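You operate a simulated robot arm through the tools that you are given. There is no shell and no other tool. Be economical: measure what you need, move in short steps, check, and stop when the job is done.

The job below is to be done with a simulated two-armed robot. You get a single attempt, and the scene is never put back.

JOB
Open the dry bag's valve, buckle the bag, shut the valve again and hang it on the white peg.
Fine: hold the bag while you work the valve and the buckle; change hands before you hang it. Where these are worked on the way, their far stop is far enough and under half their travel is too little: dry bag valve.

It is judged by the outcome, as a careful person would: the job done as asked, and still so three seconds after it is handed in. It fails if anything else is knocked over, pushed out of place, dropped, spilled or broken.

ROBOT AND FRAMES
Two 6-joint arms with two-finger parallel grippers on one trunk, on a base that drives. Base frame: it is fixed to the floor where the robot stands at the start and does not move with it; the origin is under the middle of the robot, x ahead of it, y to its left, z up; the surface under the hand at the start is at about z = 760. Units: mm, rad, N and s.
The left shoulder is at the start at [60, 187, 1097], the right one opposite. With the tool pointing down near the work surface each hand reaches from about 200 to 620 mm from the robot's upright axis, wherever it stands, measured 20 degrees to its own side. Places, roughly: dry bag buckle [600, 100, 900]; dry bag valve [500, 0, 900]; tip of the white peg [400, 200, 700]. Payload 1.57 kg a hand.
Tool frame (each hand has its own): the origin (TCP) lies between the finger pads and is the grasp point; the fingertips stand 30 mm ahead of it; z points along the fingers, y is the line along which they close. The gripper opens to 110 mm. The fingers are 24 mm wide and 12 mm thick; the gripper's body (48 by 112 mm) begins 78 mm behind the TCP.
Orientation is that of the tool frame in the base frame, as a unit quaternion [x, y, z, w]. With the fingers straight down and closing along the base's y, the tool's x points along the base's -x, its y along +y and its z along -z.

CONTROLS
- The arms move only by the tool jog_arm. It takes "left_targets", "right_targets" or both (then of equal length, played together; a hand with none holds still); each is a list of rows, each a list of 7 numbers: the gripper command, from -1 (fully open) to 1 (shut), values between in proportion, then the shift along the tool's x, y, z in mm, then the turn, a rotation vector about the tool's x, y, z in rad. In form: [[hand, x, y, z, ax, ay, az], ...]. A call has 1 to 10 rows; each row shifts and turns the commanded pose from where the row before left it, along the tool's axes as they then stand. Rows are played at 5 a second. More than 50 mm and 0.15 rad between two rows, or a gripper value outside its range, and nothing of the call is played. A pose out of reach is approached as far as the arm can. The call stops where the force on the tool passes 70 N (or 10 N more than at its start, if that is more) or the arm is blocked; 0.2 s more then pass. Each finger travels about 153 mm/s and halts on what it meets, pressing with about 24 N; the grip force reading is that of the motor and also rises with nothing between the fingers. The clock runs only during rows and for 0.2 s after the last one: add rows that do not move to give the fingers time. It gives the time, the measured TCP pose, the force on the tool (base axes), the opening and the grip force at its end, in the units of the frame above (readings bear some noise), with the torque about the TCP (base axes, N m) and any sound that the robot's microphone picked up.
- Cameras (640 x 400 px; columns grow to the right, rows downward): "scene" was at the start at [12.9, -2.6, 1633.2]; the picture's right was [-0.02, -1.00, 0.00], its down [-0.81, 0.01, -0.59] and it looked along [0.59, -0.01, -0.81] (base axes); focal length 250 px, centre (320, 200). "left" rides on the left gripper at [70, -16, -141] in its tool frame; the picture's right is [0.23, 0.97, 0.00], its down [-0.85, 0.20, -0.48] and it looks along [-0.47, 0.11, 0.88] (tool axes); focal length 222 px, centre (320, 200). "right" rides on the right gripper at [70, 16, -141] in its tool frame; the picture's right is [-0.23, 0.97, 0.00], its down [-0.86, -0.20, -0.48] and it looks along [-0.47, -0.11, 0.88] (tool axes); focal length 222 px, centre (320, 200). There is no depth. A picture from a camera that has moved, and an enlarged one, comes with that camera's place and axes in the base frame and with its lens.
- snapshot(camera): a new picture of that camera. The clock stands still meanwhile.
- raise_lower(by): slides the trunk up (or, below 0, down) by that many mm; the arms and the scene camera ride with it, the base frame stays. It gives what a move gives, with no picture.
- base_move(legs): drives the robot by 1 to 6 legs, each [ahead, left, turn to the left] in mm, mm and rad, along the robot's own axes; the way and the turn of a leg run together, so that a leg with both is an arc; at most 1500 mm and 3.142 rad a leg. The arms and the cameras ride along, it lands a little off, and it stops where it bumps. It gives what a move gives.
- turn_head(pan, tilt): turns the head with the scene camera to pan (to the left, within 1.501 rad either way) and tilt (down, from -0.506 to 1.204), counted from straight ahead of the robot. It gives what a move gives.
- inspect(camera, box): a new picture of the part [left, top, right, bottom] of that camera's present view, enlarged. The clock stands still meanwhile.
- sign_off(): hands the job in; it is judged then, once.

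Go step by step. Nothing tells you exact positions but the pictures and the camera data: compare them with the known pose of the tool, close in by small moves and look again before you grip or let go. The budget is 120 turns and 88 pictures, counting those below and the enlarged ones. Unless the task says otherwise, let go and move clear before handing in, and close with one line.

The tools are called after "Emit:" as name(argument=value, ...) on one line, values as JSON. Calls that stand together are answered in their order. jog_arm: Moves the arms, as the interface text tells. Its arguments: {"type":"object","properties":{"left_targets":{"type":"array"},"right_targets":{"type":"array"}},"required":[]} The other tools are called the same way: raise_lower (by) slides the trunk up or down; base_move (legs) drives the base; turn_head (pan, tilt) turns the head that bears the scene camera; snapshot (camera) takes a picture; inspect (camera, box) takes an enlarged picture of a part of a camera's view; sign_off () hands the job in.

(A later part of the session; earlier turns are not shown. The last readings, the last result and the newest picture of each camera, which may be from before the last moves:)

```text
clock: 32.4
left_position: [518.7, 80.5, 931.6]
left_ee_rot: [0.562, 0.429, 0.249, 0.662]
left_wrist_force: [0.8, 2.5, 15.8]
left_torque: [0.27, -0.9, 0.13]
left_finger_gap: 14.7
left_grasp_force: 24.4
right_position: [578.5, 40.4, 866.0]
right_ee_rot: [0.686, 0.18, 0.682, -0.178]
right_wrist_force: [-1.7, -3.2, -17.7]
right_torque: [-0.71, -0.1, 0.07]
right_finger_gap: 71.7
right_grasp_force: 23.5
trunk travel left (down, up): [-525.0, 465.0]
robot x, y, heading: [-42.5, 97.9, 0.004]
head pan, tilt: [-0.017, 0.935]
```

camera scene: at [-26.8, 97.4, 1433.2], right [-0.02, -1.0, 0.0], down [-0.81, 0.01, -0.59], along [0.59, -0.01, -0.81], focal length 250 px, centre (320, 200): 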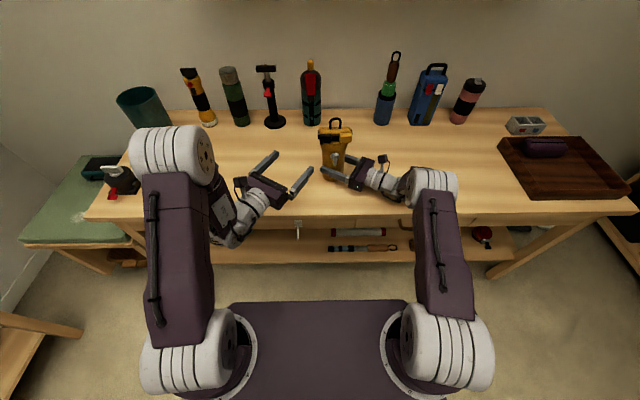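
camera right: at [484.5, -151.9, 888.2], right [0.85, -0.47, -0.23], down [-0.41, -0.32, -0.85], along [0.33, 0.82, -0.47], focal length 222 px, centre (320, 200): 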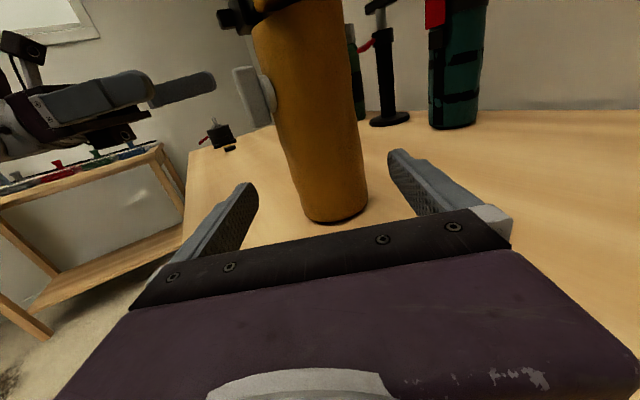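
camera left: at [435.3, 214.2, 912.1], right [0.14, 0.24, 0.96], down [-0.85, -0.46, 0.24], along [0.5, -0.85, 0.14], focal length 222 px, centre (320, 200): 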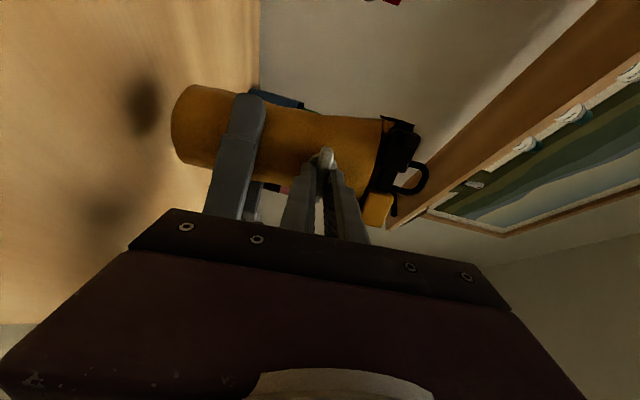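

The stop is found (gap opened, torque up): the valve is open. I'll unload, release, back off 60 mm and roll back upright.

Emit:
jog_arm(left_targets=[[1, 0, 0, 0, 0, 0, 0.12], [1, 0, 0, 0, 0, 0, 0.12], [0.5, 0, 0, 0, 0, 0, 0], [0.3, 0, 0, 0, 0, 0, 0], [0.3, 0, 0, -30, 0, 0, 0], [0.3, 0, 0, -30, 0, 0, 0], [0.3, 0, 0, 0, 0, 0, 0.14], [0.3, 0, 0, 0, 0, 0, 0.14]])

Emit:
jog_arm(left_targets=[[0.3, 0, 0, 0, 0, 0, 0.14], [0.3, 0, 0, 0, 0, 0, 0.14], [0.3, 0, 0, 0, 0, 0, 0.14], [0.3, 0, 0, 0, 0, 0, 0.14], [0.3, 0, 0, 0, 0, 0, 0.14], [0.3, 0, 0, 0, 0, 0, 0.14], [0.3, 0, 0, 0, 0, 0, 0.14], [0.3, 0, 0, 0, 0, 0, 0.14], [0.3, 0, 0, 0, 0, 0, 0.1], [0.3, 0, 0, 0, 0, 0, 0.1]])

Emit:
inspect(camera="left", box=[220, 20, 420, 240])

Emit:
inspect(camera="scene", box=[290, 95, 390, 165])

```text
clock: 34.1
left_position: [466.8, 112.3, 930.9]
left_ee_rot: [0.655, 0.268, 0.412, 0.574]
left_wrist_force: [0.3, 0.0, -0.6]
left_torque: [0.04, -0.02, -0.02]
left_finger_gap: 38.4
left_grasp_force: 0.1
right_position: [579.0, 40.4, 866.5]
right_ee_rot: [0.684, 0.181, 0.683, -0.179]
right_wrist_force: [-0.2, -0.1, -2.5]
right_torque: [0.0, 0.01, -0.01]
right_finger_gap: 71.7
right_grasp_force: 23.8
trunk travel left (down, up): [-525.0, 465.0]
robot x, y, heading: [-36.8, 102.7, -0.007]
head pan, tilt: [-0.017, 0.935]
```

```text
clock: 36.4
left_position: [466.5, 112.6, 930.0]
left_ee_rot: [0.681, -0.19, 0.677, 0.202]
left_wrist_force: [-0.1, 0.2, -0.4]
left_torque: [0.01, -0.01, 0.03]
left_finger_gap: 38.5
left_grasp_force: 0.1
right_position: [579.3, 40.8, 866.4]
right_ee_rot: [0.685, 0.181, 0.683, -0.179]
right_wrist_force: [0.0, -0.5, -3.7]
right_torque: [-0.05, 0.01, -0.02]
right_finger_gap: 71.4
right_grasp_force: 24.7
trunk travel left (down, up): [-525.0, 465.0]
robot x, y, heading: [-39.7, 97.5, 0.0]
head pan, tilt: [-0.017, 0.935]
```

```text
1.82 times, centred on (320, 130) of left
camera zoom: at [355.9, 201.8, 1000.3], right [-0.52, -0.82, 0.25], down [-0.52, 0.07, -0.85], along [0.68, -0.57, -0.46], focal length 404 px, centre (320, 327)
```

zoom: 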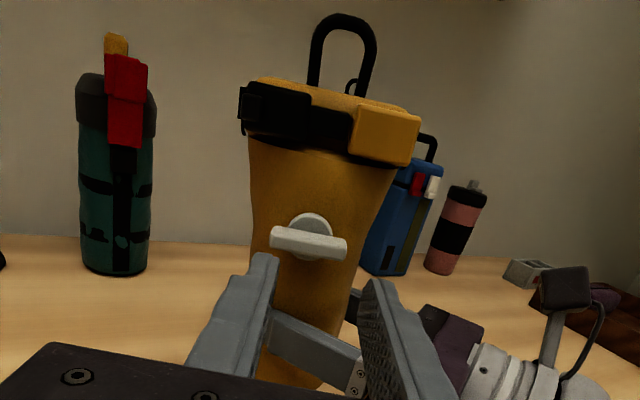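

```text
5.71 times, centred on (340, 130) of scene
camera zoom: at [-26.4, 97.5, 1433.2], right [-0.02, -1.0, 0.0], down [-0.81, 0.01, -0.59], along [0.59, -0.01, -0.81], focal length 1428 px, centre (206, 600)
```

zoom: 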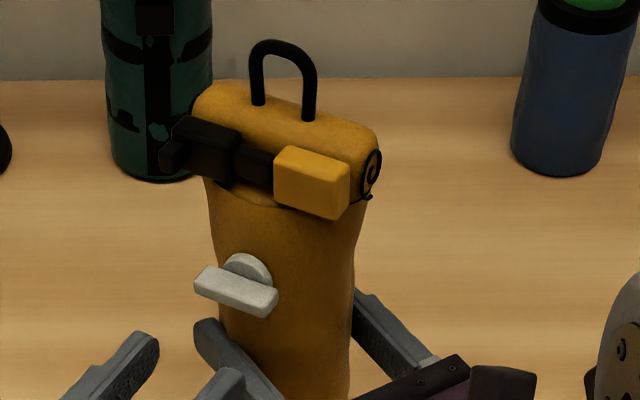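

Valve is open (bar horizontal). The buckle is a black block on the left and an orange block on the right with a gap between; I'll squeeze them together with the left fingers across both ends. First I'll straighten the bag's yaw by 0.13 with the right hand and raise the left hand to buckle height, opened wide.

Emit:
jog_arm(left_targets=[[-0.2, 35, -6, -15, 0, 0, 0], [-0.8, 32, -5, 0, 0, 0, 0], [-1, 0, 0, 0, 0, 0, 0], [-1, 0, 0, 0, 0, 0, 0]], right_targets=[[1, 0, 0, 0, -0.065, 0, 0], [1, 0, 0, 0, -0.065, 0, 0], [1, 0, 0, 0, 0, 0, 0], [1, 0, 0, 0, 0, 0, 0]])

Emit:
inspect(camera="left", box=[180, 50, 440, 250])

Emit:
inspect(camera="scene", box=[270, 85, 390, 165])

```text
clock: 37.4
left_position: [460.9, 129.3, 999.0]
left_ee_rot: [0.682, -0.188, 0.678, 0.202]
left_wrist_force: [1.0, -0.2, -1.0]
left_torque: [-0.01, -0.01, -0.02]
left_finger_gap: 109.7
left_grasp_force: 0.0
right_position: [580.1, 41.3, 867.4]
right_ee_rot: [0.694, 0.138, 0.693, -0.136]
right_wrist_force: [0.2, -0.5, -3.3]
right_torque: [-0.04, -0.01, 0.01]
right_finger_gap: 71.6
right_grasp_force: 23.8
trunk travel left (down, up): [-525.0, 465.0]
robot x, y, heading: [-37.0, 101.6, 0.002]
head pan, tilt: [-0.017, 0.935]
```

```text
2.00 times, centred on (310, 150) of left
camera zoom: at [350.4, 218.5, 1068.2], right [-0.51, -0.82, 0.25], down [-0.52, 0.07, -0.85], along [0.68, -0.57, -0.46], focal length 444 px, centre (340, 300)
```

zoom: 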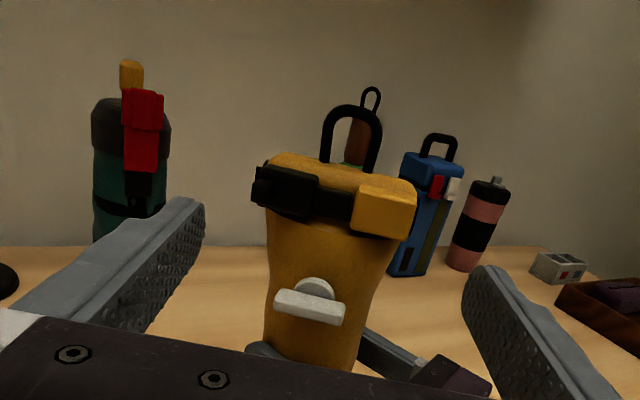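

```text
5.00 times, centred on (330, 125) of scene
camera zoom: at [-26.7, 97.6, 1433.2], right [-0.02, -1.0, 0.0], down [-0.81, 0.01, -0.59], along [0.59, -0.01, -0.81], focal length 1249 px, centre (270, 575)
```

zoom: 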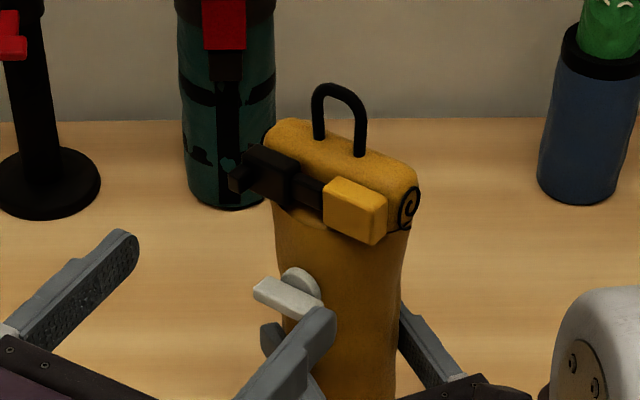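

The buckle ends are about 96 mm apart; the bag still sits ~7° short of square, so I'll yaw it 0.12 more and advance the open left hand 60 mm.

Emit:
jog_arm(left_targets=[[-1, -2, -2.5, 0, 0, 0, 0], [-1, 0, 0, 0, 0, 0, 0], [-1, 0, 0, 30, 0, 0, 0], [-1, 0, 0, 30, 0, 0, 0], [-1, 0, 0, 0, 0, 0, 0]], right_targets=[[1, 0, 0, 0, -0.06, 0, 0], [1, 0, 0, 0, -0.06, 0, 0], [1, 0, 0, 0, 0, 0, 0], [1, 0, 0, 0, 0, 0, 0], [1, 0, 0, 0, 0, 0, 0]])

Emit:
inspect(camera="left", box=[200, 60, 440, 250])

Emit:
inspect(camera="scene", box=[270, 85, 390, 165])

```text
clock: 38.5
left_position: [512.9, 100.7, 993.3]
left_ee_rot: [0.682, -0.188, 0.677, 0.203]
left_wrist_force: [0.1, 0.4, 0.7]
left_torque: [-0.02, 0.01, -0.01]
left_finger_gap: 110.2
left_grasp_force: 0.0
right_position: [577.6, 41.5, 867.2]
right_ee_rot: [0.694, 0.138, 0.693, -0.135]
right_wrist_force: [0.1, 0.6, -2.6]
right_torque: [-0.04, 0.0, 0.01]
right_finger_gap: 71.2
right_grasp_force: 23.6
right hand out of reach, approached as far as the arm can: row 1, 2
trunk travel left (down, up): [-525.0, 465.0]
robot x, y, heading: [-38.5, 100.6, -0.004]
head pan, tilt: [-0.017, 0.935]
```

```text
2.11 times, centred on (320, 155) of left
camera zoom: at [402.6, 190.3, 1062.5], right [-0.51, -0.82, 0.25], down [-0.52, 0.07, -0.85], along [0.68, -0.57, -0.46], focal length 468 px, centre (320, 295)
```

zoom: 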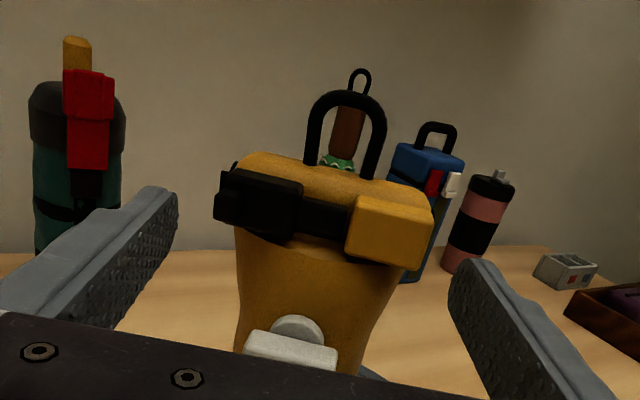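

```text
5.00 times, centred on (330, 125) of scene
camera zoom: at [-26.8, 97.7, 1433.2], right [-0.02, -1.0, 0.0], down [-0.81, 0.01, -0.59], along [0.59, -0.01, -0.81], focal length 1249 px, centre (270, 575)
```

zoom: 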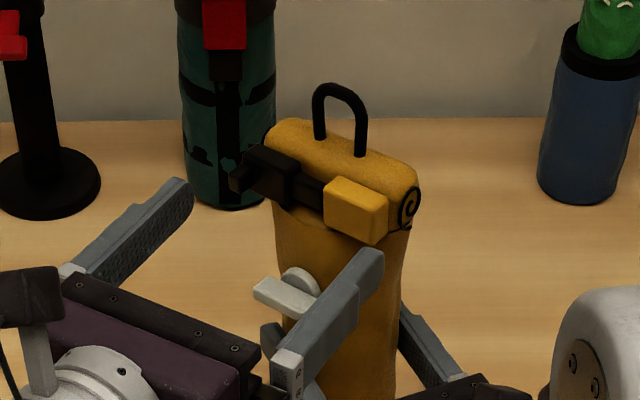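

The right hand can't yaw further, so I'll yaw the left by +0.12 instead and re-centre.

Emit:
jog_arm(left_targets=[[-1, 2, 0, -25, 0.06, 0, 0], [-1, 0, 12, 0, 0.06, 0, 0], [-1, 0, 0, 0, 0, 0, 0], [-1, 0, 0, 0, 0, 0, 0]])

Emit:
inspect(camera="left", box=[200, 60, 440, 250])

Emit:
inspect(camera="scene", box=[270, 85, 390, 165])

```text
clock: 39.5
left_position: [492.8, 132.5, 999.2]
left_ee_rot: [0.692, -0.154, 0.686, 0.168]
left_wrist_force: [-0.8, 0.5, 0.4]
left_torque: [-0.02, -0.03, 0.04]
left_finger_gap: 109.9
left_grasp_force: 0.0
left hand out of reach, approached as far as the arm can: row 2
right_position: [580.0, 40.3, 865.6]
right_ee_rot: [0.695, 0.137, 0.693, -0.135]
right_wrist_force: [-0.1, -0.2, -3.3]
right_torque: [-0.04, 0.02, 0.04]
right_finger_gap: 71.3
right_grasp_force: 23.9
trunk travel left (down, up): [-525.0, 465.0]
robot x, y, heading: [-40.0, 100.8, -0.002]
head pan, tilt: [-0.017, 0.935]
```

```text
2.11 times, centred on (320, 155) of left
camera zoom: at [374.8, 210.7, 1069.4], right [-0.43, -0.87, 0.25], down [-0.53, 0.02, -0.85], along [0.73, -0.49, -0.47], focal length 468 px, centre (320, 295)
```

zoom: 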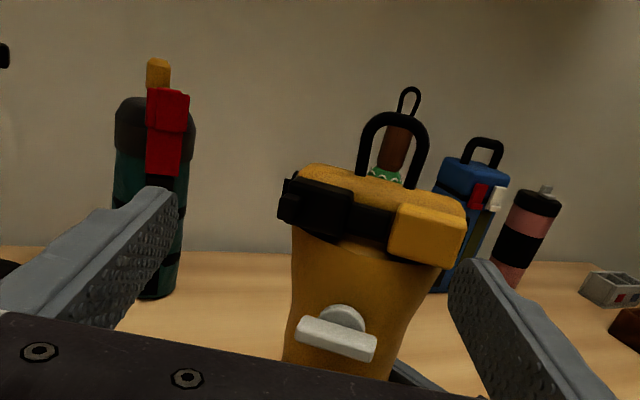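

```text
5.00 times, centred on (330, 125) of scene
camera zoom: at [-26.3, 97.7, 1433.2], right [-0.02, -1.0, 0.0], down [-0.81, 0.01, -0.59], along [0.59, -0.01, -0.81], focal length 1249 px, centre (270, 575)
```

zoom: 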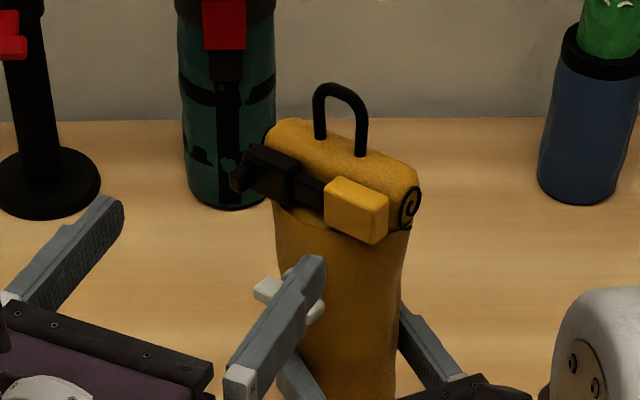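

Both arms hit wrist limits here, so the bag should sit rotated differently in the right grip. I'll back the left off, set the bag on the table, re-grip it with the right hand turned 0.25 rad, then turn it back.

Emit:
jog_arm(left_targets=[[-1, 0, 0, -30, 0, 0, 0], [-1, 0, 0, -30, 0, 0, 0], [-1, 0, 0, 0, 0, 0, 0], [-1, 0, 0, 0, 0, 0, 0], [-1, 0, 0, 0, 0, 0, 0]], right_targets=[[1, -15, 0, 0, 0, 0, 0], [1, -15, 0, 0, 0, 0, 0], [1, -10, 0, 0, 0, 0, 0], [1, -5, 0, 0, 0, 0, 0], [1, 0, 0, 0, 0, 0, 0]])

```text
clock: 40.8
left_position: [457.4, 150.7, 1000.2]
left_ee_rot: [0.692, -0.149, 0.688, 0.161]
left_wrist_force: [-0.5, -1.1, -0.6]
left_torque: [-0.01, -0.01, 0.02]
left_finger_gap: 110.0
left_grasp_force: 0.1
left hand out of reach, approached as far as the arm can: row 2
right_position: [577.1, 40.5, 823.5]
right_ee_rot: [0.693, 0.137, 0.695, -0.135]
right_wrist_force: [1.4, -1.3, 5.6]
right_torque: [0.1, -0.2, -0.05]
right_finger_gap: 71.2
right_grasp_force: 23.5
trunk travel left (down, up): [-525.0, 465.0]
robot x, y, heading: [-40.3, 99.1, -0.003]
head pan, tilt: [-0.017, 0.935]
```

On the table. Release slightly, turn the hand, re-grip.

Emit:
jog_arm(right_targets=[[0.2, 0, 0, 0, 0, 0, 0], [-0.75, 0, 0, 0, 0, 0, 0], [-0.75, 0, 0, 6, 0, 0, 0], [-0.75, 0, 0, 0, 0.125, 0, 0], [-0.75, 0, 0, 0, 0.125, 0, 0], [0, 0, 0, 0, 0, 0, 0], [1, 0, 0, 0, 0, 0, 0], [1, 0, 0, 0, 0, 0, 0], [1, 0, 0, 0, 0, 0, 0]])

Emit:
jog_arm(right_targets=[[1, 20, 0, 0, 0, 0, 0], [1, 20, 0, 0, 0, 0, 0], [1, 0, 0, 0, -0.1, 0, 0], [1, 0, 0, 0, -0.1, 0, 0], [1, 0, 0, 0, -0.04, 0, 0], [1, 0, 0, 0, 0, 0, 0]])

Emit:
inspect(camera="scene", box=[270, 85, 390, 165])

Emit:
inspect(camera="left", box=[200, 60, 440, 250])

```text
clock: 42.8
left_position: [458.0, 151.2, 999.2]
left_ee_rot: [0.692, -0.149, 0.688, 0.161]
left_wrist_force: [-0.5, 0.9, -0.2]
left_torque: [-0.02, -0.03, 0.02]
left_finger_gap: 110.2
left_grasp_force: 0.0
right_position: [584.1, 42.1, 819.8]
right_ee_rot: [0.672, 0.223, 0.671, -0.221]
right_wrist_force: [0.1, -0.8, -0.2]
right_torque: [-0.02, -0.03, -0.02]
right_finger_gap: 71.5
right_grasp_force: 24.3
trunk travel left (down, up): [-525.0, 465.0]
robot x, y, heading: [-39.2, 101.2, -0.003]
head pan, tilt: [-0.017, 0.935]
```

```text
clock: 44.1
left_position: [459.0, 151.0, 999.7]
left_ee_rot: [0.693, -0.147, 0.687, 0.162]
left_wrist_force: [0.0, 0.3, -0.2]
left_torque: [0.02, 0.0, -0.02]
left_finger_gap: 110.0
left_grasp_force: 0.0
right_position: [583.3, 42.5, 859.0]
right_ee_rot: [0.694, 0.14, 0.693, -0.139]
right_wrist_force: [-0.9, 0.4, -2.4]
right_torque: [-0.01, -0.04, -0.01]
right_finger_gap: 71.4
right_grasp_force: 24.3
trunk travel left (down, up): [-525.0, 465.0]
robot x, y, heading: [-36.7, 100.2, 0.004]
head pan, tilt: [-0.017, 0.935]
```

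```text
5.00 times, centred on (330, 125) of scene
camera zoom: at [-26.4, 97.5, 1433.2], right [-0.02, -1.0, 0.0], down [-0.81, 0.01, -0.59], along [0.59, -0.01, -0.81], focal length 1249 px, centre (270, 575)
```

zoom: 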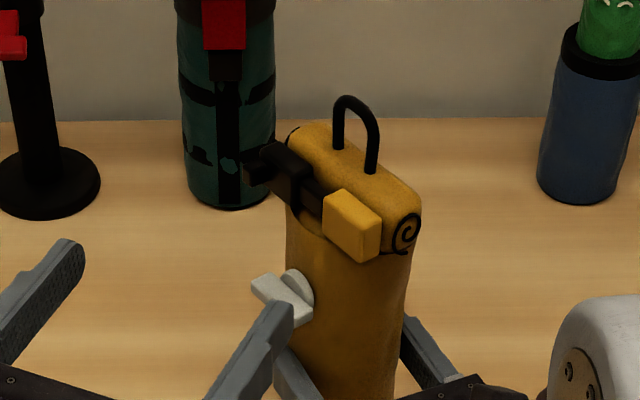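

```text
2.11 times, centred on (320, 155) of left
camera zoom: at [337.9, 226.8, 1069.3], right [-0.41, -0.88, 0.25], down [-0.53, 0.01, -0.85], along [0.74, -0.48, -0.47], focal length 468 px, centre (320, 295)
```

zoom: 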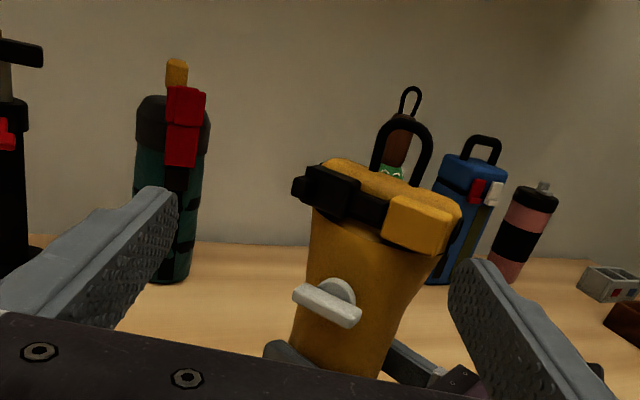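

The bag now sits at about −39° and the left can match that easily. I'll yaw the left −0.25, centre, drop 8 mm, advance 50 mm and look.

Emit:
jog_arm(left_targets=[[-1, 0, 0, 0, -0.125, 0, 0], [-1, -4, 3, 0, -0.125, 0, 0], [-1, -4, 0, 25, 0, 0, 0], [-1, 0, 0, 25, 0, 0, 0], [-1, 0, 0, 0, 0, 0, 0]])

Emit:
inspect(camera="left", box=[200, 60, 440, 250])

Emit:
inspect(camera="scene", box=[270, 85, 390, 165])

```text
clock: 45.4
left_position: [494.7, 118.7, 991.4]
left_ee_rot: [0.667, -0.232, 0.664, 0.246]
left_wrist_force: [-0.2, 0.1, 0.7]
left_torque: [0.01, -0.04, -0.03]
left_finger_gap: 110.0
left_grasp_force: 0.2
right_position: [583.4, 43.2, 860.1]
right_ee_rot: [0.694, 0.141, 0.692, -0.139]
right_wrist_force: [-0.7, 0.3, -3.8]
right_torque: [0.04, 0.01, 0.01]
right_finger_gap: 71.3
right_grasp_force: 24.1
trunk travel left (down, up): [-525.0, 465.0]
robot x, y, heading: [-38.8, 101.5, 0.004]
head pan, tilt: [-0.017, 0.935]
```

```text
2.11 times, centred on (320, 155) of left
camera zoom: at [397.2, 222.4, 1061.3], right [-0.62, -0.75, 0.25], down [-0.51, 0.14, -0.85], along [0.6, -0.65, -0.46], focal length 468 px, centre (320, 295)
```

zoom: 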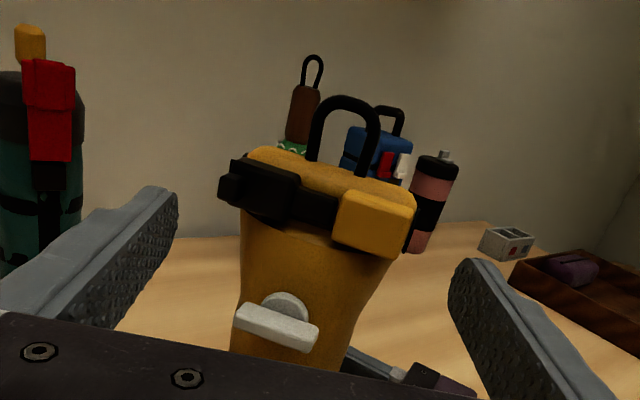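

```text
5.00 times, centred on (330, 125) of scene
camera zoom: at [-26.6, 97.7, 1433.2], right [-0.02, -1.0, 0.0], down [-0.81, 0.01, -0.59], along [0.59, -0.01, -0.81], focal length 1249 px, centre (270, 575)
```

zoom: 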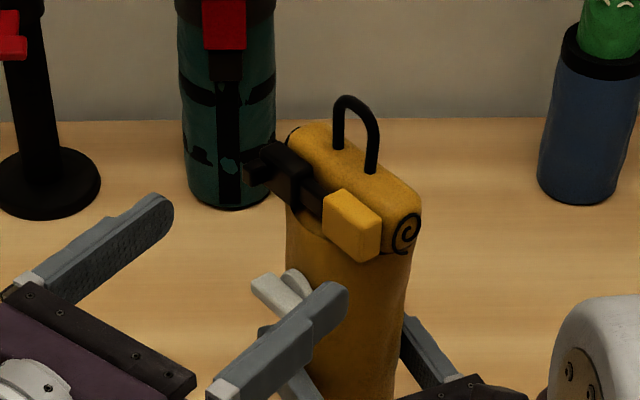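

Well centred and parallel. I'll advance 60 mm and look before closing.

Emit:
jog_arm(left_targets=[[-1, 0, -1.5, 20, 0, 0, 0], [-1, 0, 0, 20, 0, 0, 0], [-1, 0, 0, 20, 0, 0, 0], [-1, 0, 0, 0, 0, 0, 0]])

Emit:
inspect(camera="left", box=[200, 60, 440, 250])

Emit:
inspect(camera="scene", box=[270, 85, 390, 165])

```text
clock: 46.4
left_position: [542.8, 82.2, 992.7]
left_ee_rot: [0.667, -0.232, 0.664, 0.246]
left_wrist_force: [-0.5, -0.3, 0.5]
left_torque: [0.0, 0.0, -0.02]
left_finger_gap: 109.8
left_grasp_force: 0.0
right_position: [583.0, 41.8, 860.3]
right_ee_rot: [0.694, 0.14, 0.693, -0.138]
right_wrist_force: [-0.5, -1.0, -3.9]
right_torque: [-0.04, -0.03, 0.04]
right_finger_gap: 71.3
right_grasp_force: 24.4
trunk travel left (down, up): [-525.0, 465.0]
robot x, y, heading: [-38.3, 99.5, 0.001]
head pan, tilt: [-0.017, 0.935]
```

```text
2.11 times, centred on (320, 155) of left
camera zoom: at [444.8, 185.6, 1062.0], right [-0.62, -0.75, 0.25], down [-0.51, 0.14, -0.85], along [0.6, -0.65, -0.46], focal length 468 px, centre (320, 295)
```

zoom: 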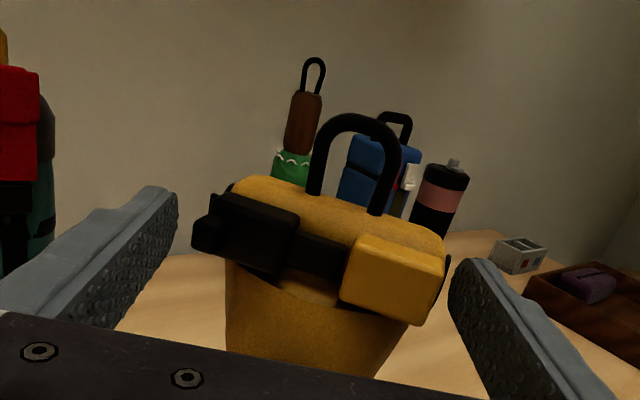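

```text
5.00 times, centred on (330, 125) of scene
camera zoom: at [-26.7, 97.8, 1433.2], right [-0.02, -1.0, 0.0], down [-0.81, 0.01, -0.59], along [0.59, -0.01, -0.81], focal length 1249 px, centre (270, 575)
```

zoom: 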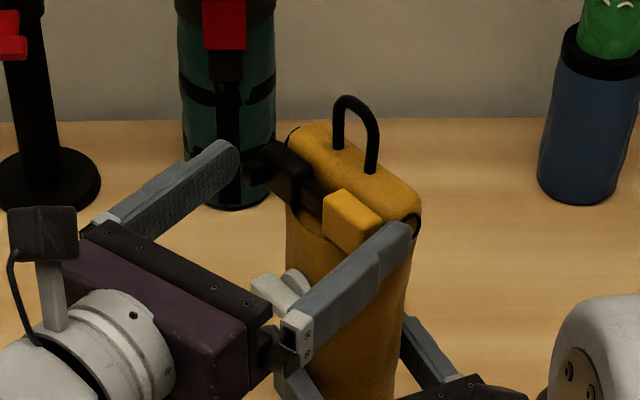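

Fingers straddle the buckle. Closing to squeeze.

Emit:
jog_arm(left_targets=[[-0.8, 0, 0, 0, 0, 0, 0], [-0.6, 0, 0, 0, 0, 0, 0], [-0.4, 0, 0, 0, 0, 0, 0], [0, 0, 0, 0, 0, 0, 0], [0.3, 0, 0, 0, 0, 0, 0], [0.3, 0, 0, 0, 0, 0, 0]])

Emit:
inspect(camera="left", box=[200, 60, 440, 250])

Emit:
inspect(camera="scene", box=[270, 85, 390, 165])

```text
clock: 47.8
left_position: [543.2, 82.0, 992.1]
left_ee_rot: [0.667, -0.233, 0.663, 0.247]
left_wrist_force: [-8.9, -7.2, 2.9]
left_torque: [-0.61, 0.57, -0.72]
left_finger_gap: 76.8
left_grasp_force: 24.0
right_position: [582.8, 42.9, 861.0]
right_ee_rot: [0.694, 0.141, 0.692, -0.139]
right_wrist_force: [9.2, 6.8, -5.7]
right_torque: [-0.46, 0.52, 0.06]
right_finger_gap: 71.2
right_grasp_force: 24.3
trunk travel left (down, up): [-525.0, 465.0]
robot x, y, heading: [-40.1, 103.8, 0.0]
head pan, tilt: [-0.017, 0.935]
```

```text
2.11 times, centred on (320, 155) of left
camera zoom: at [444.7, 185.1, 1061.9], right [-0.62, -0.75, 0.25], down [-0.51, 0.14, -0.85], along [0.6, -0.65, -0.46], focal length 468 px, centre (320, 295)
```

zoom: 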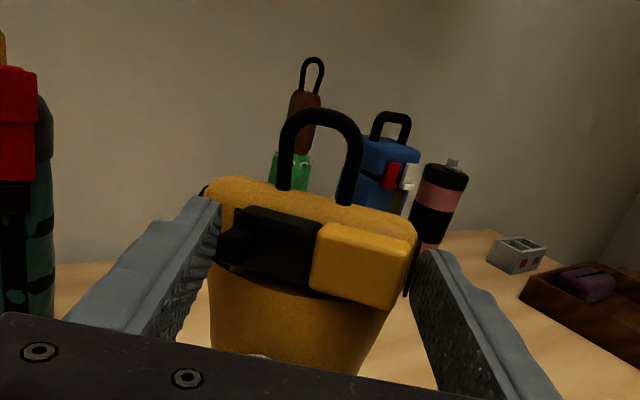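

```text
5.00 times, centred on (330, 125) of scene
camera zoom: at [-26.3, 97.5, 1433.2], right [-0.02, -1.0, 0.0], down [-0.81, 0.01, -0.59], along [0.59, -0.01, -0.81], focal length 1249 px, centre (270, 575)
```

zoom: 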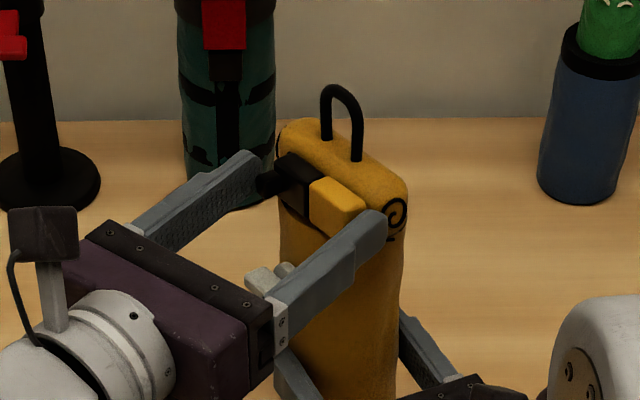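

The black half has slid fully into the orange one. I'll open the left hand and check that it stays.

Emit:
jog_arm(left_targets=[[1, 0, 4, 0, 0, 0, 0], [1, 0, 0, 0, 0, 0, 0], [-0.6, 0, 0, 0, 0, 0, 0], [-1, 0, 0, 0, 0, 0, 0], [-1, 0, 0, -30, 0, 0, 0], [-1, 0, 0, -30, 0, 0, 0], [-1, 0, 0, 0, 0, 0, 0]])

Emit:
inspect(camera="left", box=[200, 60, 440, 250])

Emit:
inspect(camera="scene", box=[270, 85, 390, 165])

```text
clock: 49.4
left_position: [494.3, 113.8, 993.7]
left_ee_rot: [0.667, -0.232, 0.664, 0.246]
left_wrist_force: [0.1, 0.9, 1.2]
left_torque: [0.03, -0.03, -0.02]
left_finger_gap: 110.0
left_grasp_force: 0.0
right_position: [583.7, 42.9, 860.2]
right_ee_rot: [0.694, 0.14, 0.693, -0.138]
right_wrist_force: [0.6, -0.7, -2.9]
right_torque: [-0.02, 0.02, 0.0]
right_finger_gap: 71.0
right_grasp_force: 23.5
trunk travel left (down, up): [-525.0, 465.0]
robot x, y, heading: [-39.0, 98.8, -0.0]
head pan, tilt: [-0.017, 0.935]
```

```text
2.11 times, centred on (320, 155) of left
camera zoom: at [398.1, 217.7, 1063.0], right [-0.62, -0.75, 0.25], down [-0.51, 0.14, -0.85], along [0.6, -0.65, -0.46], focal length 468 px, centre (320, 295)
```

zoom: 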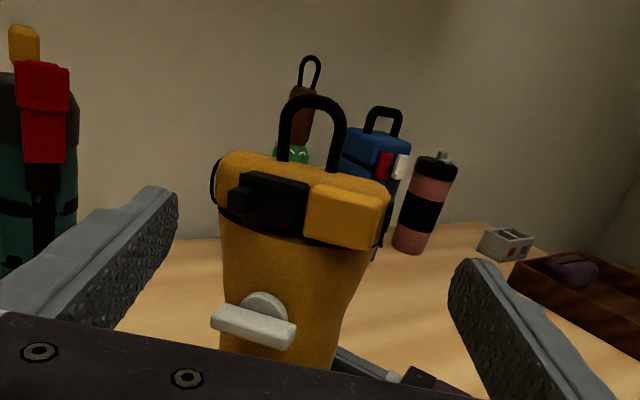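

```text
5.00 times, centred on (330, 125) of scene
camera zoom: at [-26.0, 97.3, 1433.2], right [-0.02, -1.0, 0.0], down [-0.81, 0.01, -0.59], along [0.59, -0.01, -0.81], focal length 1249 px, centre (270, 575)
```

zoom: 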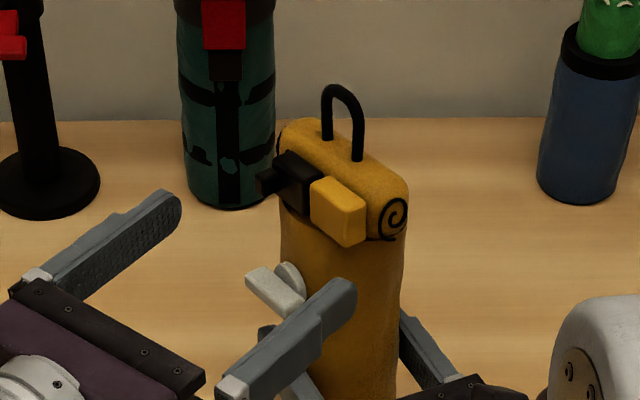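

Buckled, and it stays. Now the valve: knob centre is at about [562,84,926], horizontal. I'll retract, drop to its height, and roll the left hand −90° to grip it again.

Emit:
jog_arm(left_targets=[[-0.6, 0, -10, -25, 0, 0, 0], [-0.2, -34, -10, 0, 0, 0, 0], [0.1, -33, 0, 0, 0, 0, 0], [0.2, 0, 0, 0, 0, 0, -0.14], [0.2, 0, 0, 0, 0, 0, -0.14], [0.2, 0, 0, 0, 0, 0, -0.14], [0.2, 0, 0, 0, 0, 0, -0.14], [0.2, 0, 0, 0, 0, 0, -0.14], [0.2, 0, 0, 0, 0, 0, -0.14]])

Emit:
jog_arm(left_targets=[[0.2, 0, 0, 0, 0, 0, -0.14], [0.2, 0, 0, 0, 0, 0, -0.14], [0.2, 0, 0, 0, 0, 0, -0.14], [0.2, 0, 0, 0, 0, 0, -0.14], [0.2, 0, 0, 0, 0, 0, -0.13], [0.2, 0, 0, 0, 0, 0, 0]])

Emit:
snapshot(camera="left")

Emit:
inspect(camera="scene", box=[260, 90, 420, 190])

```text
clock: 51.4
left_position: [487.9, 146.5, 924.5]
left_ee_rot: [0.703, 0.061, 0.505, 0.496]
left_wrist_force: [0.0, -0.1, 1.0]
left_torque: [0.01, 0.01, 0.02]
left_finger_gap: 44.1
left_grasp_force: 0.0
right_position: [583.8, 42.0, 859.7]
right_ee_rot: [0.694, 0.141, 0.693, -0.138]
right_wrist_force: [-0.3, -0.9, -3.6]
right_torque: [-0.02, -0.02, 0.0]
right_finger_gap: 70.8
right_grasp_force: 23.5
trunk travel left (down, up): [-525.0, 465.0]
robot x, y, heading: [-42.2, 99.7, 0.005]
head pan, tilt: [-0.017, 0.935]
```

```text
clock: 52.8
left_position: [489.0, 147.6, 924.9]
left_ee_rot: [0.642, 0.296, 0.308, 0.637]
left_wrist_force: [-0.1, -0.6, 0.2]
left_torque: [0.01, -0.05, 0.0]
left_finger_gap: 43.8
left_grasp_force: 0.0
right_position: [584.3, 42.6, 860.0]
right_ee_rot: [0.694, 0.14, 0.693, -0.139]
right_wrist_force: [0.0, 0.6, -2.7]
right_torque: [-0.03, 0.0, 0.02]
right_finger_gap: 71.2
right_grasp_force: 24.3
trunk travel left (down, up): [-525.0, 465.0]
robot x, y, heading: [-36.6, 101.2, 0.005]
head pan, tilt: [-0.017, 0.935]
```

```text
39 pictures are left
camera left: at [424.2, 290.9, 909.7], right [0.13, 0.16, 0.98], down [-0.92, -0.36, 0.18], along [0.38, -0.92, 0.1], focal length 222 px, centre (320, 200)
```

left: 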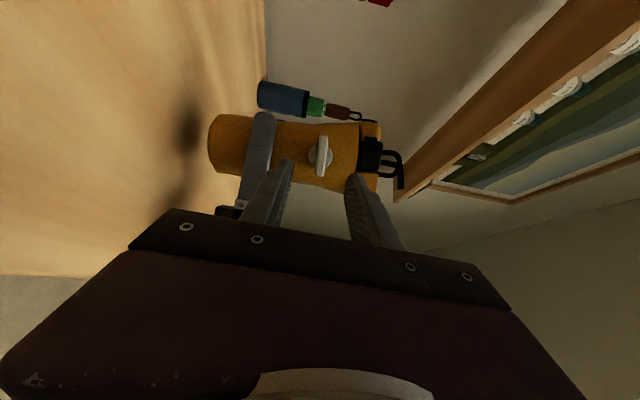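

```text
4.00 times, centred on (340, 140) of scene
camera zoom: at [-26.3, 97.5, 1433.2], right [-0.02, -1.0, 0.0], down [-0.81, 0.01, -0.59], along [0.59, -0.01, -0.81], focal length 999 px, centre (240, 440)
```

zoom: 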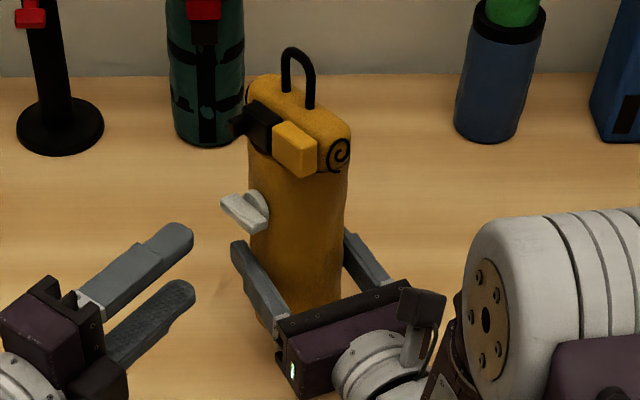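

Knob confirmed at [563,84,924], 98 mm ahead. I'll advance 73 mm and grip it.

Emit:
jog_arm(left_targets=[[0.2, -2, 0, 37, 0, 0, 0], [0.2, 0, 0, 36, 0, 0, 0], [0.2, 0, 0, 0, 0, 0, 0], [0.6, 0, 0, 0, 0, 0, 0], [1, 0, 0, 0, 0, 0, 0], [1, 0, 0, 0, 0, 0, 0], [1, 0, 0, 0, 0, 0, 0]])

Emit:
snapshot(camera="left")

```text
clock: 54.4
left_position: [542.6, 97.0, 926.3]
left_ee_rot: [0.641, 0.294, 0.31, 0.638]
left_wrist_force: [-0.5, -0.8, 10.0]
left_torque: [-0.2, -0.25, -0.1]
left_finger_gap: 25.5
left_grasp_force: 23.7
right_position: [584.4, 42.6, 860.1]
right_ee_rot: [0.695, 0.141, 0.692, -0.138]
right_wrist_force: [0.6, 1.4, -14.0]
right_torque: [-0.43, -0.15, 0.13]
right_finger_gap: 71.1
right_grasp_force: 23.7
trunk travel left (down, up): [-525.0, 465.0]
robot x, y, heading: [-40.6, 101.2, 0.0]
head pan, tilt: [-0.017, 0.935]
```

```text
37 pictures are left
camera left: at [478.7, 241.1, 910.3], right [0.13, 0.16, 0.98], down [-0.92, -0.36, 0.18], along [0.38, -0.92, 0.1], focal length 222 px, centre (320, 200)
```

left: 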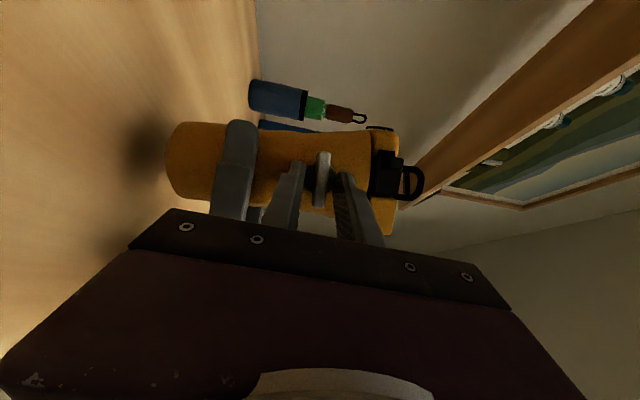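

The fingers closed on the round collar behind the bar (25 mm). I'll open, back off 9 mm and close on the bar only.

Emit:
jog_arm(left_targets=[[0.2, 0, 0, 0, 0, 0, 0], [0.2, 0, 0, 0, 0, 0, 0], [0.2, 0, 0, -9, 0, 0, 0], [0.2, 0, 0, 0, 0, 0, 0], [0.6, 0, 0, 0, 0, 0, 0], [1, 0, 0, 0, 0, 0, 0], [1, 0, 0, 0, 0, 0, 0], [1, 0, 0, 0, 0, 0, 0]])

```text
clock: 56.1
left_position: [534.9, 103.0, 925.5]
left_ee_rot: [0.642, 0.295, 0.308, 0.638]
left_wrist_force: [-3.2, 1.5, 7.2]
left_torque: [-0.03, -0.15, -0.22]
left_finger_gap: 9.6
left_grasp_force: 24.0
right_position: [583.6, 42.6, 859.7]
right_ee_rot: [0.694, 0.14, 0.692, -0.138]
right_wrist_force: [3.8, -0.1, -9.7]
right_torque: [-0.3, 0.06, 0.03]
right_finger_gap: 71.0
right_grasp_force: 24.2
trunk travel left (down, up): [-525.0, 465.0]
robot x, y, heading: [-38.4, 99.9, 0.001]
head pan, tilt: [-0.017, 0.935]
```

Now the 9.6 mm bar is gripped. Rolling clockwise toward closed.

Emit:
jog_arm(left_targets=[[1, 0, 2, 0, 0, 0, 0.12], [1, 0, 0, 0, 0, 0, 0.12], [1, 0, 0, 0, 0, 0, 0.12], [1, 0, 0, 0, 0, 0, 0.12], [1, 0, 0, 0, 0, 0, 0.12], [1, 0, 0, 0, 0, 0, 0]])

Emit:
jog_arm(left_targets=[[1, 0, 0, 0, 0, 0, 0.12], [1, 0, 0, 0, 0, 0, 0.12], [1, 0, 0, 0, 0, 0, 0.12], [1, 0, 0, 0, 0, 0, 0.12], [1, 0, 0, 0, 0, 0, 0.12], [1, 0, 0, 0, 0, 0, 0]])

Emit:
inspect(camera="left", box=[200, 60, 440, 250])

```text
clock: 57.5
left_position: [536.6, 105.0, 926.3]
left_ee_rot: [0.701, 0.092, 0.483, 0.516]
left_wrist_force: [3.2, 0.2, -7.7]
left_torque: [-0.1, 0.08, 0.08]
left_finger_gap: 11.0
left_grasp_force: 23.5
right_position: [583.3, 41.4, 862.2]
right_ee_rot: [0.693, 0.14, 0.694, -0.137]
right_wrist_force: [-4.7, -0.1, 8.7]
right_torque: [0.85, 0.24, 0.19]
right_finger_gap: 70.9
right_grasp_force: 24.4
trunk travel left (down, up): [-525.0, 465.0]
robot x, y, heading: [-40.1, 102.2, -0.002]
head pan, tilt: [-0.017, 0.935]
```

```text
clock: 59.0
left_position: [535.4, 104.5, 927.1]
left_ee_rot: [0.696, -0.12, 0.616, 0.35]
left_wrist_force: [5.5, 6.2, -2.0]
left_torque: [-0.02, 0.03, 0.01]
left_finger_gap: 11.2
left_grasp_force: 24.3
right_position: [583.2, 41.8, 859.0]
right_ee_rot: [0.695, 0.14, 0.692, -0.138]
right_wrist_force: [-4.7, -5.5, 1.7]
right_torque: [0.75, -0.11, 0.58]
right_finger_gap: 71.5
right_grasp_force: 24.3
trunk travel left (down, up): [-525.0, 465.0]
robot x, y, heading: [-36.7, 98.3, 0.001]
head pan, tilt: [-0.017, 0.935]
```

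```text
2.11 times, centred on (320, 155) of left
camera zoom: at [450.9, 224.4, 987.4], right [-0.53, -0.65, 0.55], down [-0.67, -0.07, -0.74], along [0.51, -0.76, -0.4], focal length 468 px, centre (320, 295)
```

zoom: 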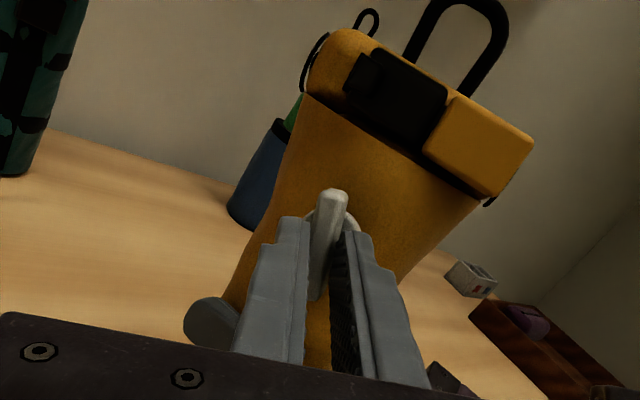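

Turning well. Continue to the closed stop.

Emit:
jog_arm(left_targets=[[1, 0, 0, 0, 0, 0, 0.12], [1, 0, 0, 0, 0, 0, 0.12], [1, 0, 0, 0, 0, 0, 0.12], [1, 0, 0, 0, 0, 0, 0.12], [1, 0, 0, 0, 0, 0, 0.1], [1, 0, 0, 0, 0, 0, 0]])

Emit:
inspect(camera="left", box=[200, 60, 440, 250])

```text
clock: 60.4
left_position: [535.5, 104.1, 928.2]
left_ee_rot: [0.633, -0.315, 0.689, 0.16]
left_wrist_force: [-11.2, 7.3, 0.6]
left_torque: [-0.61, 0.47, -0.17]
left_finger_gap: 17.9
left_grasp_force: 24.1
right_position: [585.2, 41.6, 861.0]
right_ee_rot: [0.694, 0.139, 0.693, -0.137]
right_wrist_force: [11.2, -7.7, -3.6]
right_torque: [1.11, 0.25, -0.16]
right_finger_gap: 71.6
right_grasp_force: 24.2
trunk travel left (down, up): [-525.0, 465.0]
robot x, y, heading: [-39.4, 103.9, -0.0]
head pan, tilt: [-0.017, 0.935]
```

```text
2.11 times, centred on (320, 155) of left
camera zoom: at [426.4, 193.7, 998.8], right [-0.64, -0.77, 0.0], down [-0.37, 0.31, -0.88], along [0.68, -0.56, -0.48], focal length 468 px, centre (320, 295)
```

zoom: 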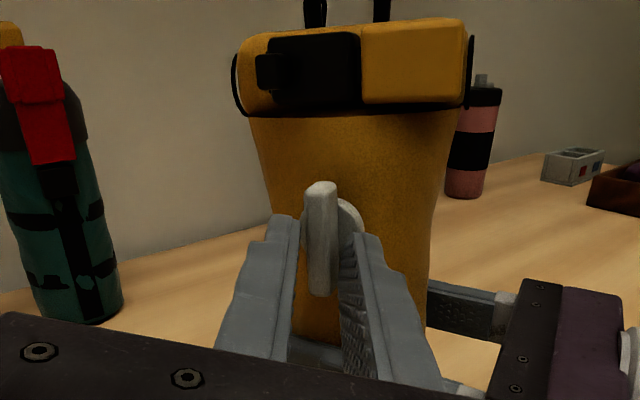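

Closed stop reached; bar is vertical. I'll unload, release, back off 60 mm and bring the hand upright, then check.

Emit:
jog_arm(left_targets=[[1, 0, 0, 0, 0, 0, -0.1], [1, 0, 0, 0, 0, 0, -0.1], [0.5, 0, 0, 0, 0, 0, 0], [0.2, 0, 0, 0, 0, 0, 0], [0, 0, 0, -30, 0, 0, 0], [-0.5, 0, 0, -40, 0, 0, 0], [-1, 0, 0, -20, 0, 0, 0], [-1, 0, 0, 0, 0, 0, 0]])

Emit:
inspect(camera="left", box=[200, 60, 440, 250])

Emit:
inspect(camera="scene", box=[260, 90, 420, 190])

```text
clock: 62.1
left_position: [465.1, 162.2, 926.4]
left_ee_rot: [0.661, -0.249, 0.67, 0.228]
left_wrist_force: [-0.7, -0.6, 0.0]
left_torque: [-0.03, -0.01, -0.01]
left_finger_gap: 109.7
left_grasp_force: 0.0
right_position: [584.6, 42.2, 860.7]
right_ee_rot: [0.694, 0.141, 0.692, -0.138]
right_wrist_force: [-0.5, 0.1, -2.8]
right_torque: [0.0, -0.01, -0.02]
right_finger_gap: 71.5
right_grasp_force: 24.0
trunk travel left (down, up): [-525.0, 465.0]
robot x, y, heading: [-42.4, 105.7, -0.0]
head pan, tilt: [-0.017, 0.935]
```

```text
2.11 times, centred on (320, 155) of left
camera zoom: at [364.5, 261.8, 997.2], right [-0.62, -0.76, 0.2], down [-0.48, 0.17, -0.86], along [0.62, -0.63, -0.47], focal length 468 px, centre (320, 295)
```

zoom: 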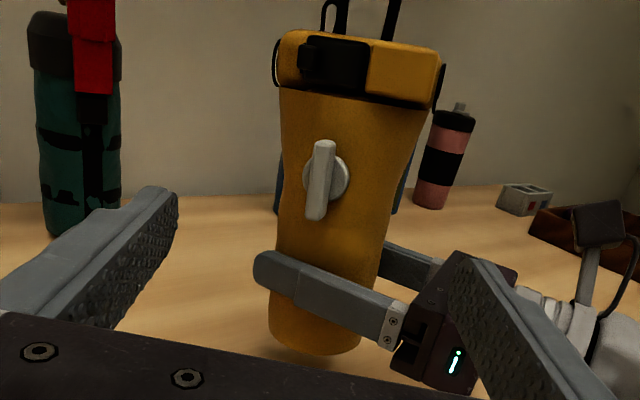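

```text
4.00 times, centred on (340, 140) of scene
camera zoom: at [-26.3, 97.4, 1433.2], right [-0.02, -1.0, 0.0], down [-0.81, 0.01, -0.59], along [0.59, -0.01, -0.81], focal length 999 px, centre (240, 440)
```

zoom: 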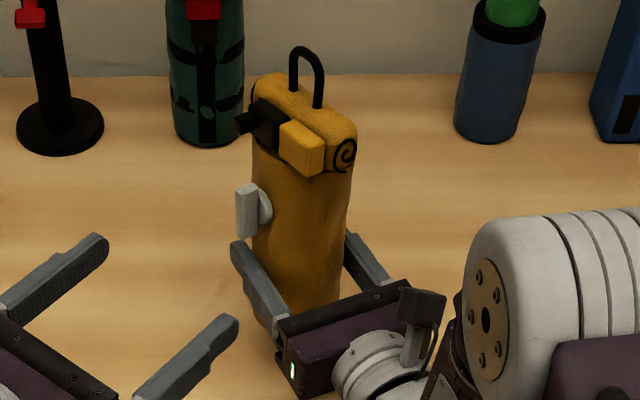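

Valve shut, buckle in. The bag axis is at about [589,46], facing about 50° left. For the handover I'll align the left hand to that, set z to 912 (above the right fingers) and advance with open fingers.

Emit:
jog_arm(left_targets=[[-1, 0, 0, 0, -0.1, 0, 0], [-1, 0, 0, 0, -0.085, 0, -0.03], [-1, -14, -20, 0, 0, 0, 0], [-1, 0, 0, 40, 0, 0, 0], [-1, 0, 0, 40, 0, 0, 0], [-1, 0, 0, 0, 0, 0, 0]])

Emit:
inspect(camera="left", box=[160, 40, 460, 260])

Emit:
inspect(camera="scene", box=[260, 90, 420, 190])

```text
clock: 63.5
left_position: [533.6, 112.0, 912.0]
left_ee_rot: [0.641, -0.3, 0.64, 0.299]
left_wrist_force: [0.0, 0.0, -0.4]
left_torque: [0.04, -0.02, 0.0]
left_finger_gap: 110.1
left_grasp_force: 0.1
right_position: [582.8, 42.9, 860.5]
right_ee_rot: [0.694, 0.141, 0.693, -0.139]
right_wrist_force: [0.6, 0.3, -2.8]
right_torque: [-0.05, -0.01, -0.02]
right_finger_gap: 71.7
right_grasp_force: 23.8
trunk travel left (down, up): [-525.0, 465.0]
robot x, y, heading: [-38.0, 100.6, -0.004]
head pan, tilt: [-0.017, 0.935]
```

```text
1.82 times, centred on (310, 150) of left
camera zoom: at [455.9, 231.1, 982.3], right [-0.75, -0.62, 0.23], down [-0.46, 0.24, -0.85], along [0.48, -0.74, -0.47], focal length 404 px, centre (338, 291)
```

zoom: 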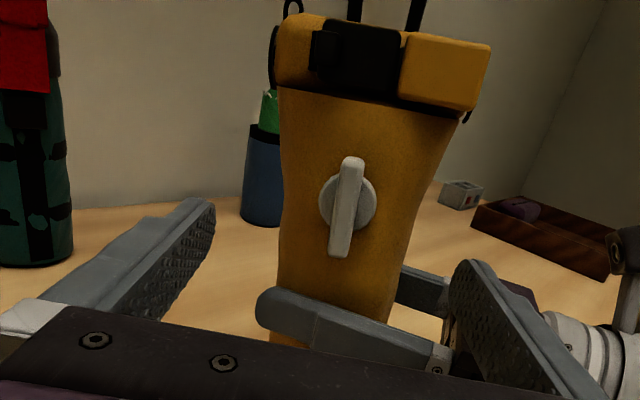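

```text
4.00 times, centred on (340, 140) of scene
camera zoom: at [-26.8, 97.9, 1433.2], right [-0.02, -1.0, 0.0], down [-0.81, 0.01, -0.59], along [0.59, -0.01, -0.81], focal length 999 px, centre (240, 440)
```

zoom: 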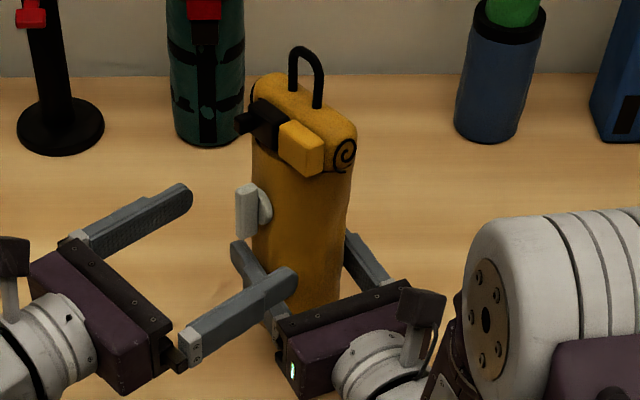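

Aligned within a few mm; the bag axis is about 86 mm ahead. I'll advance 80 mm and close the left hand.

Emit:
jog_arm(left_targets=[[-1, 0, 4, 27, 0, 0, 0], [-1, 0, 0, 27, 0, 0, 0], [-1, 0, 0, 26, 0, 0, 0], [-1, 0, 0, 0, 0, 0, 0]])

Emit:
inspect(camera="left", box=[160, 40, 460, 260])

```text
clock: 64.5
left_position: [582.1, 49.5, 914.0]
left_ee_rot: [0.641, -0.3, 0.64, 0.299]
left_wrist_force: [-0.7, 0.2, 0.0]
left_torque: [0.01, 0.0, 0.02]
left_finger_gap: 110.0
left_grasp_force: 0.0
right_position: [583.8, 42.6, 860.9]
right_ee_rot: [0.694, 0.14, 0.693, -0.138]
right_wrist_force: [-0.2, -0.4, -3.4]
right_torque: [-0.03, 0.0, -0.03]
right_finger_gap: 71.5
right_grasp_force: 24.6
trunk travel left (down, up): [-525.0, 465.0]
robot x, y, heading: [-36.4, 102.4, -0.002]
head pan, tilt: [-0.017, 0.935]
```

```text
1.82 times, centred on (310, 150) of left
camera zoom: at [503.7, 167.2, 984.8], right [-0.75, -0.62, 0.23], down [-0.46, 0.24, -0.85], along [0.48, -0.74, -0.47], focal length 404 px, centre (338, 291)
```

zoom: 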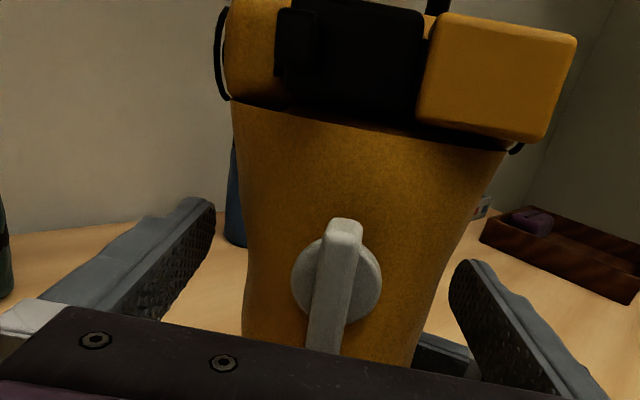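

No contact, fingers on both sides. Closing the left hand.

Emit:
jog_arm(left_targets=[[-0.4, 0, 0, 0, 0, 0, 0], [0, 0, 0, 0, 0, 0, 0], [0.5, 0, 0, 0, 0, 0, 0], [1, 0, 0, 0, 0, 0, 0], [1, 0, 0, 0, 0, 0, 0]])

```text
clock: 65.8
left_position: [581.7, 47.8, 914.4]
left_ee_rot: [0.64, -0.301, 0.64, 0.3]
left_wrist_force: [-17.1, -6.5, 4.3]
left_torque: [-0.67, 0.71, -0.18]
left_finger_gap: 72.3
left_grasp_force: 24.6
right_position: [583.3, 43.2, 860.3]
right_ee_rot: [0.694, 0.14, 0.693, -0.139]
right_wrist_force: [16.2, 6.1, -7.2]
right_torque: [0.29, 0.19, 0.06]
right_finger_gap: 71.6
right_grasp_force: 24.4
trunk travel left (down, up): [-525.0, 465.0]
robot x, y, heading: [-44.1, 100.9, 0.003]
head pan, tilt: [-0.017, 0.935]
```

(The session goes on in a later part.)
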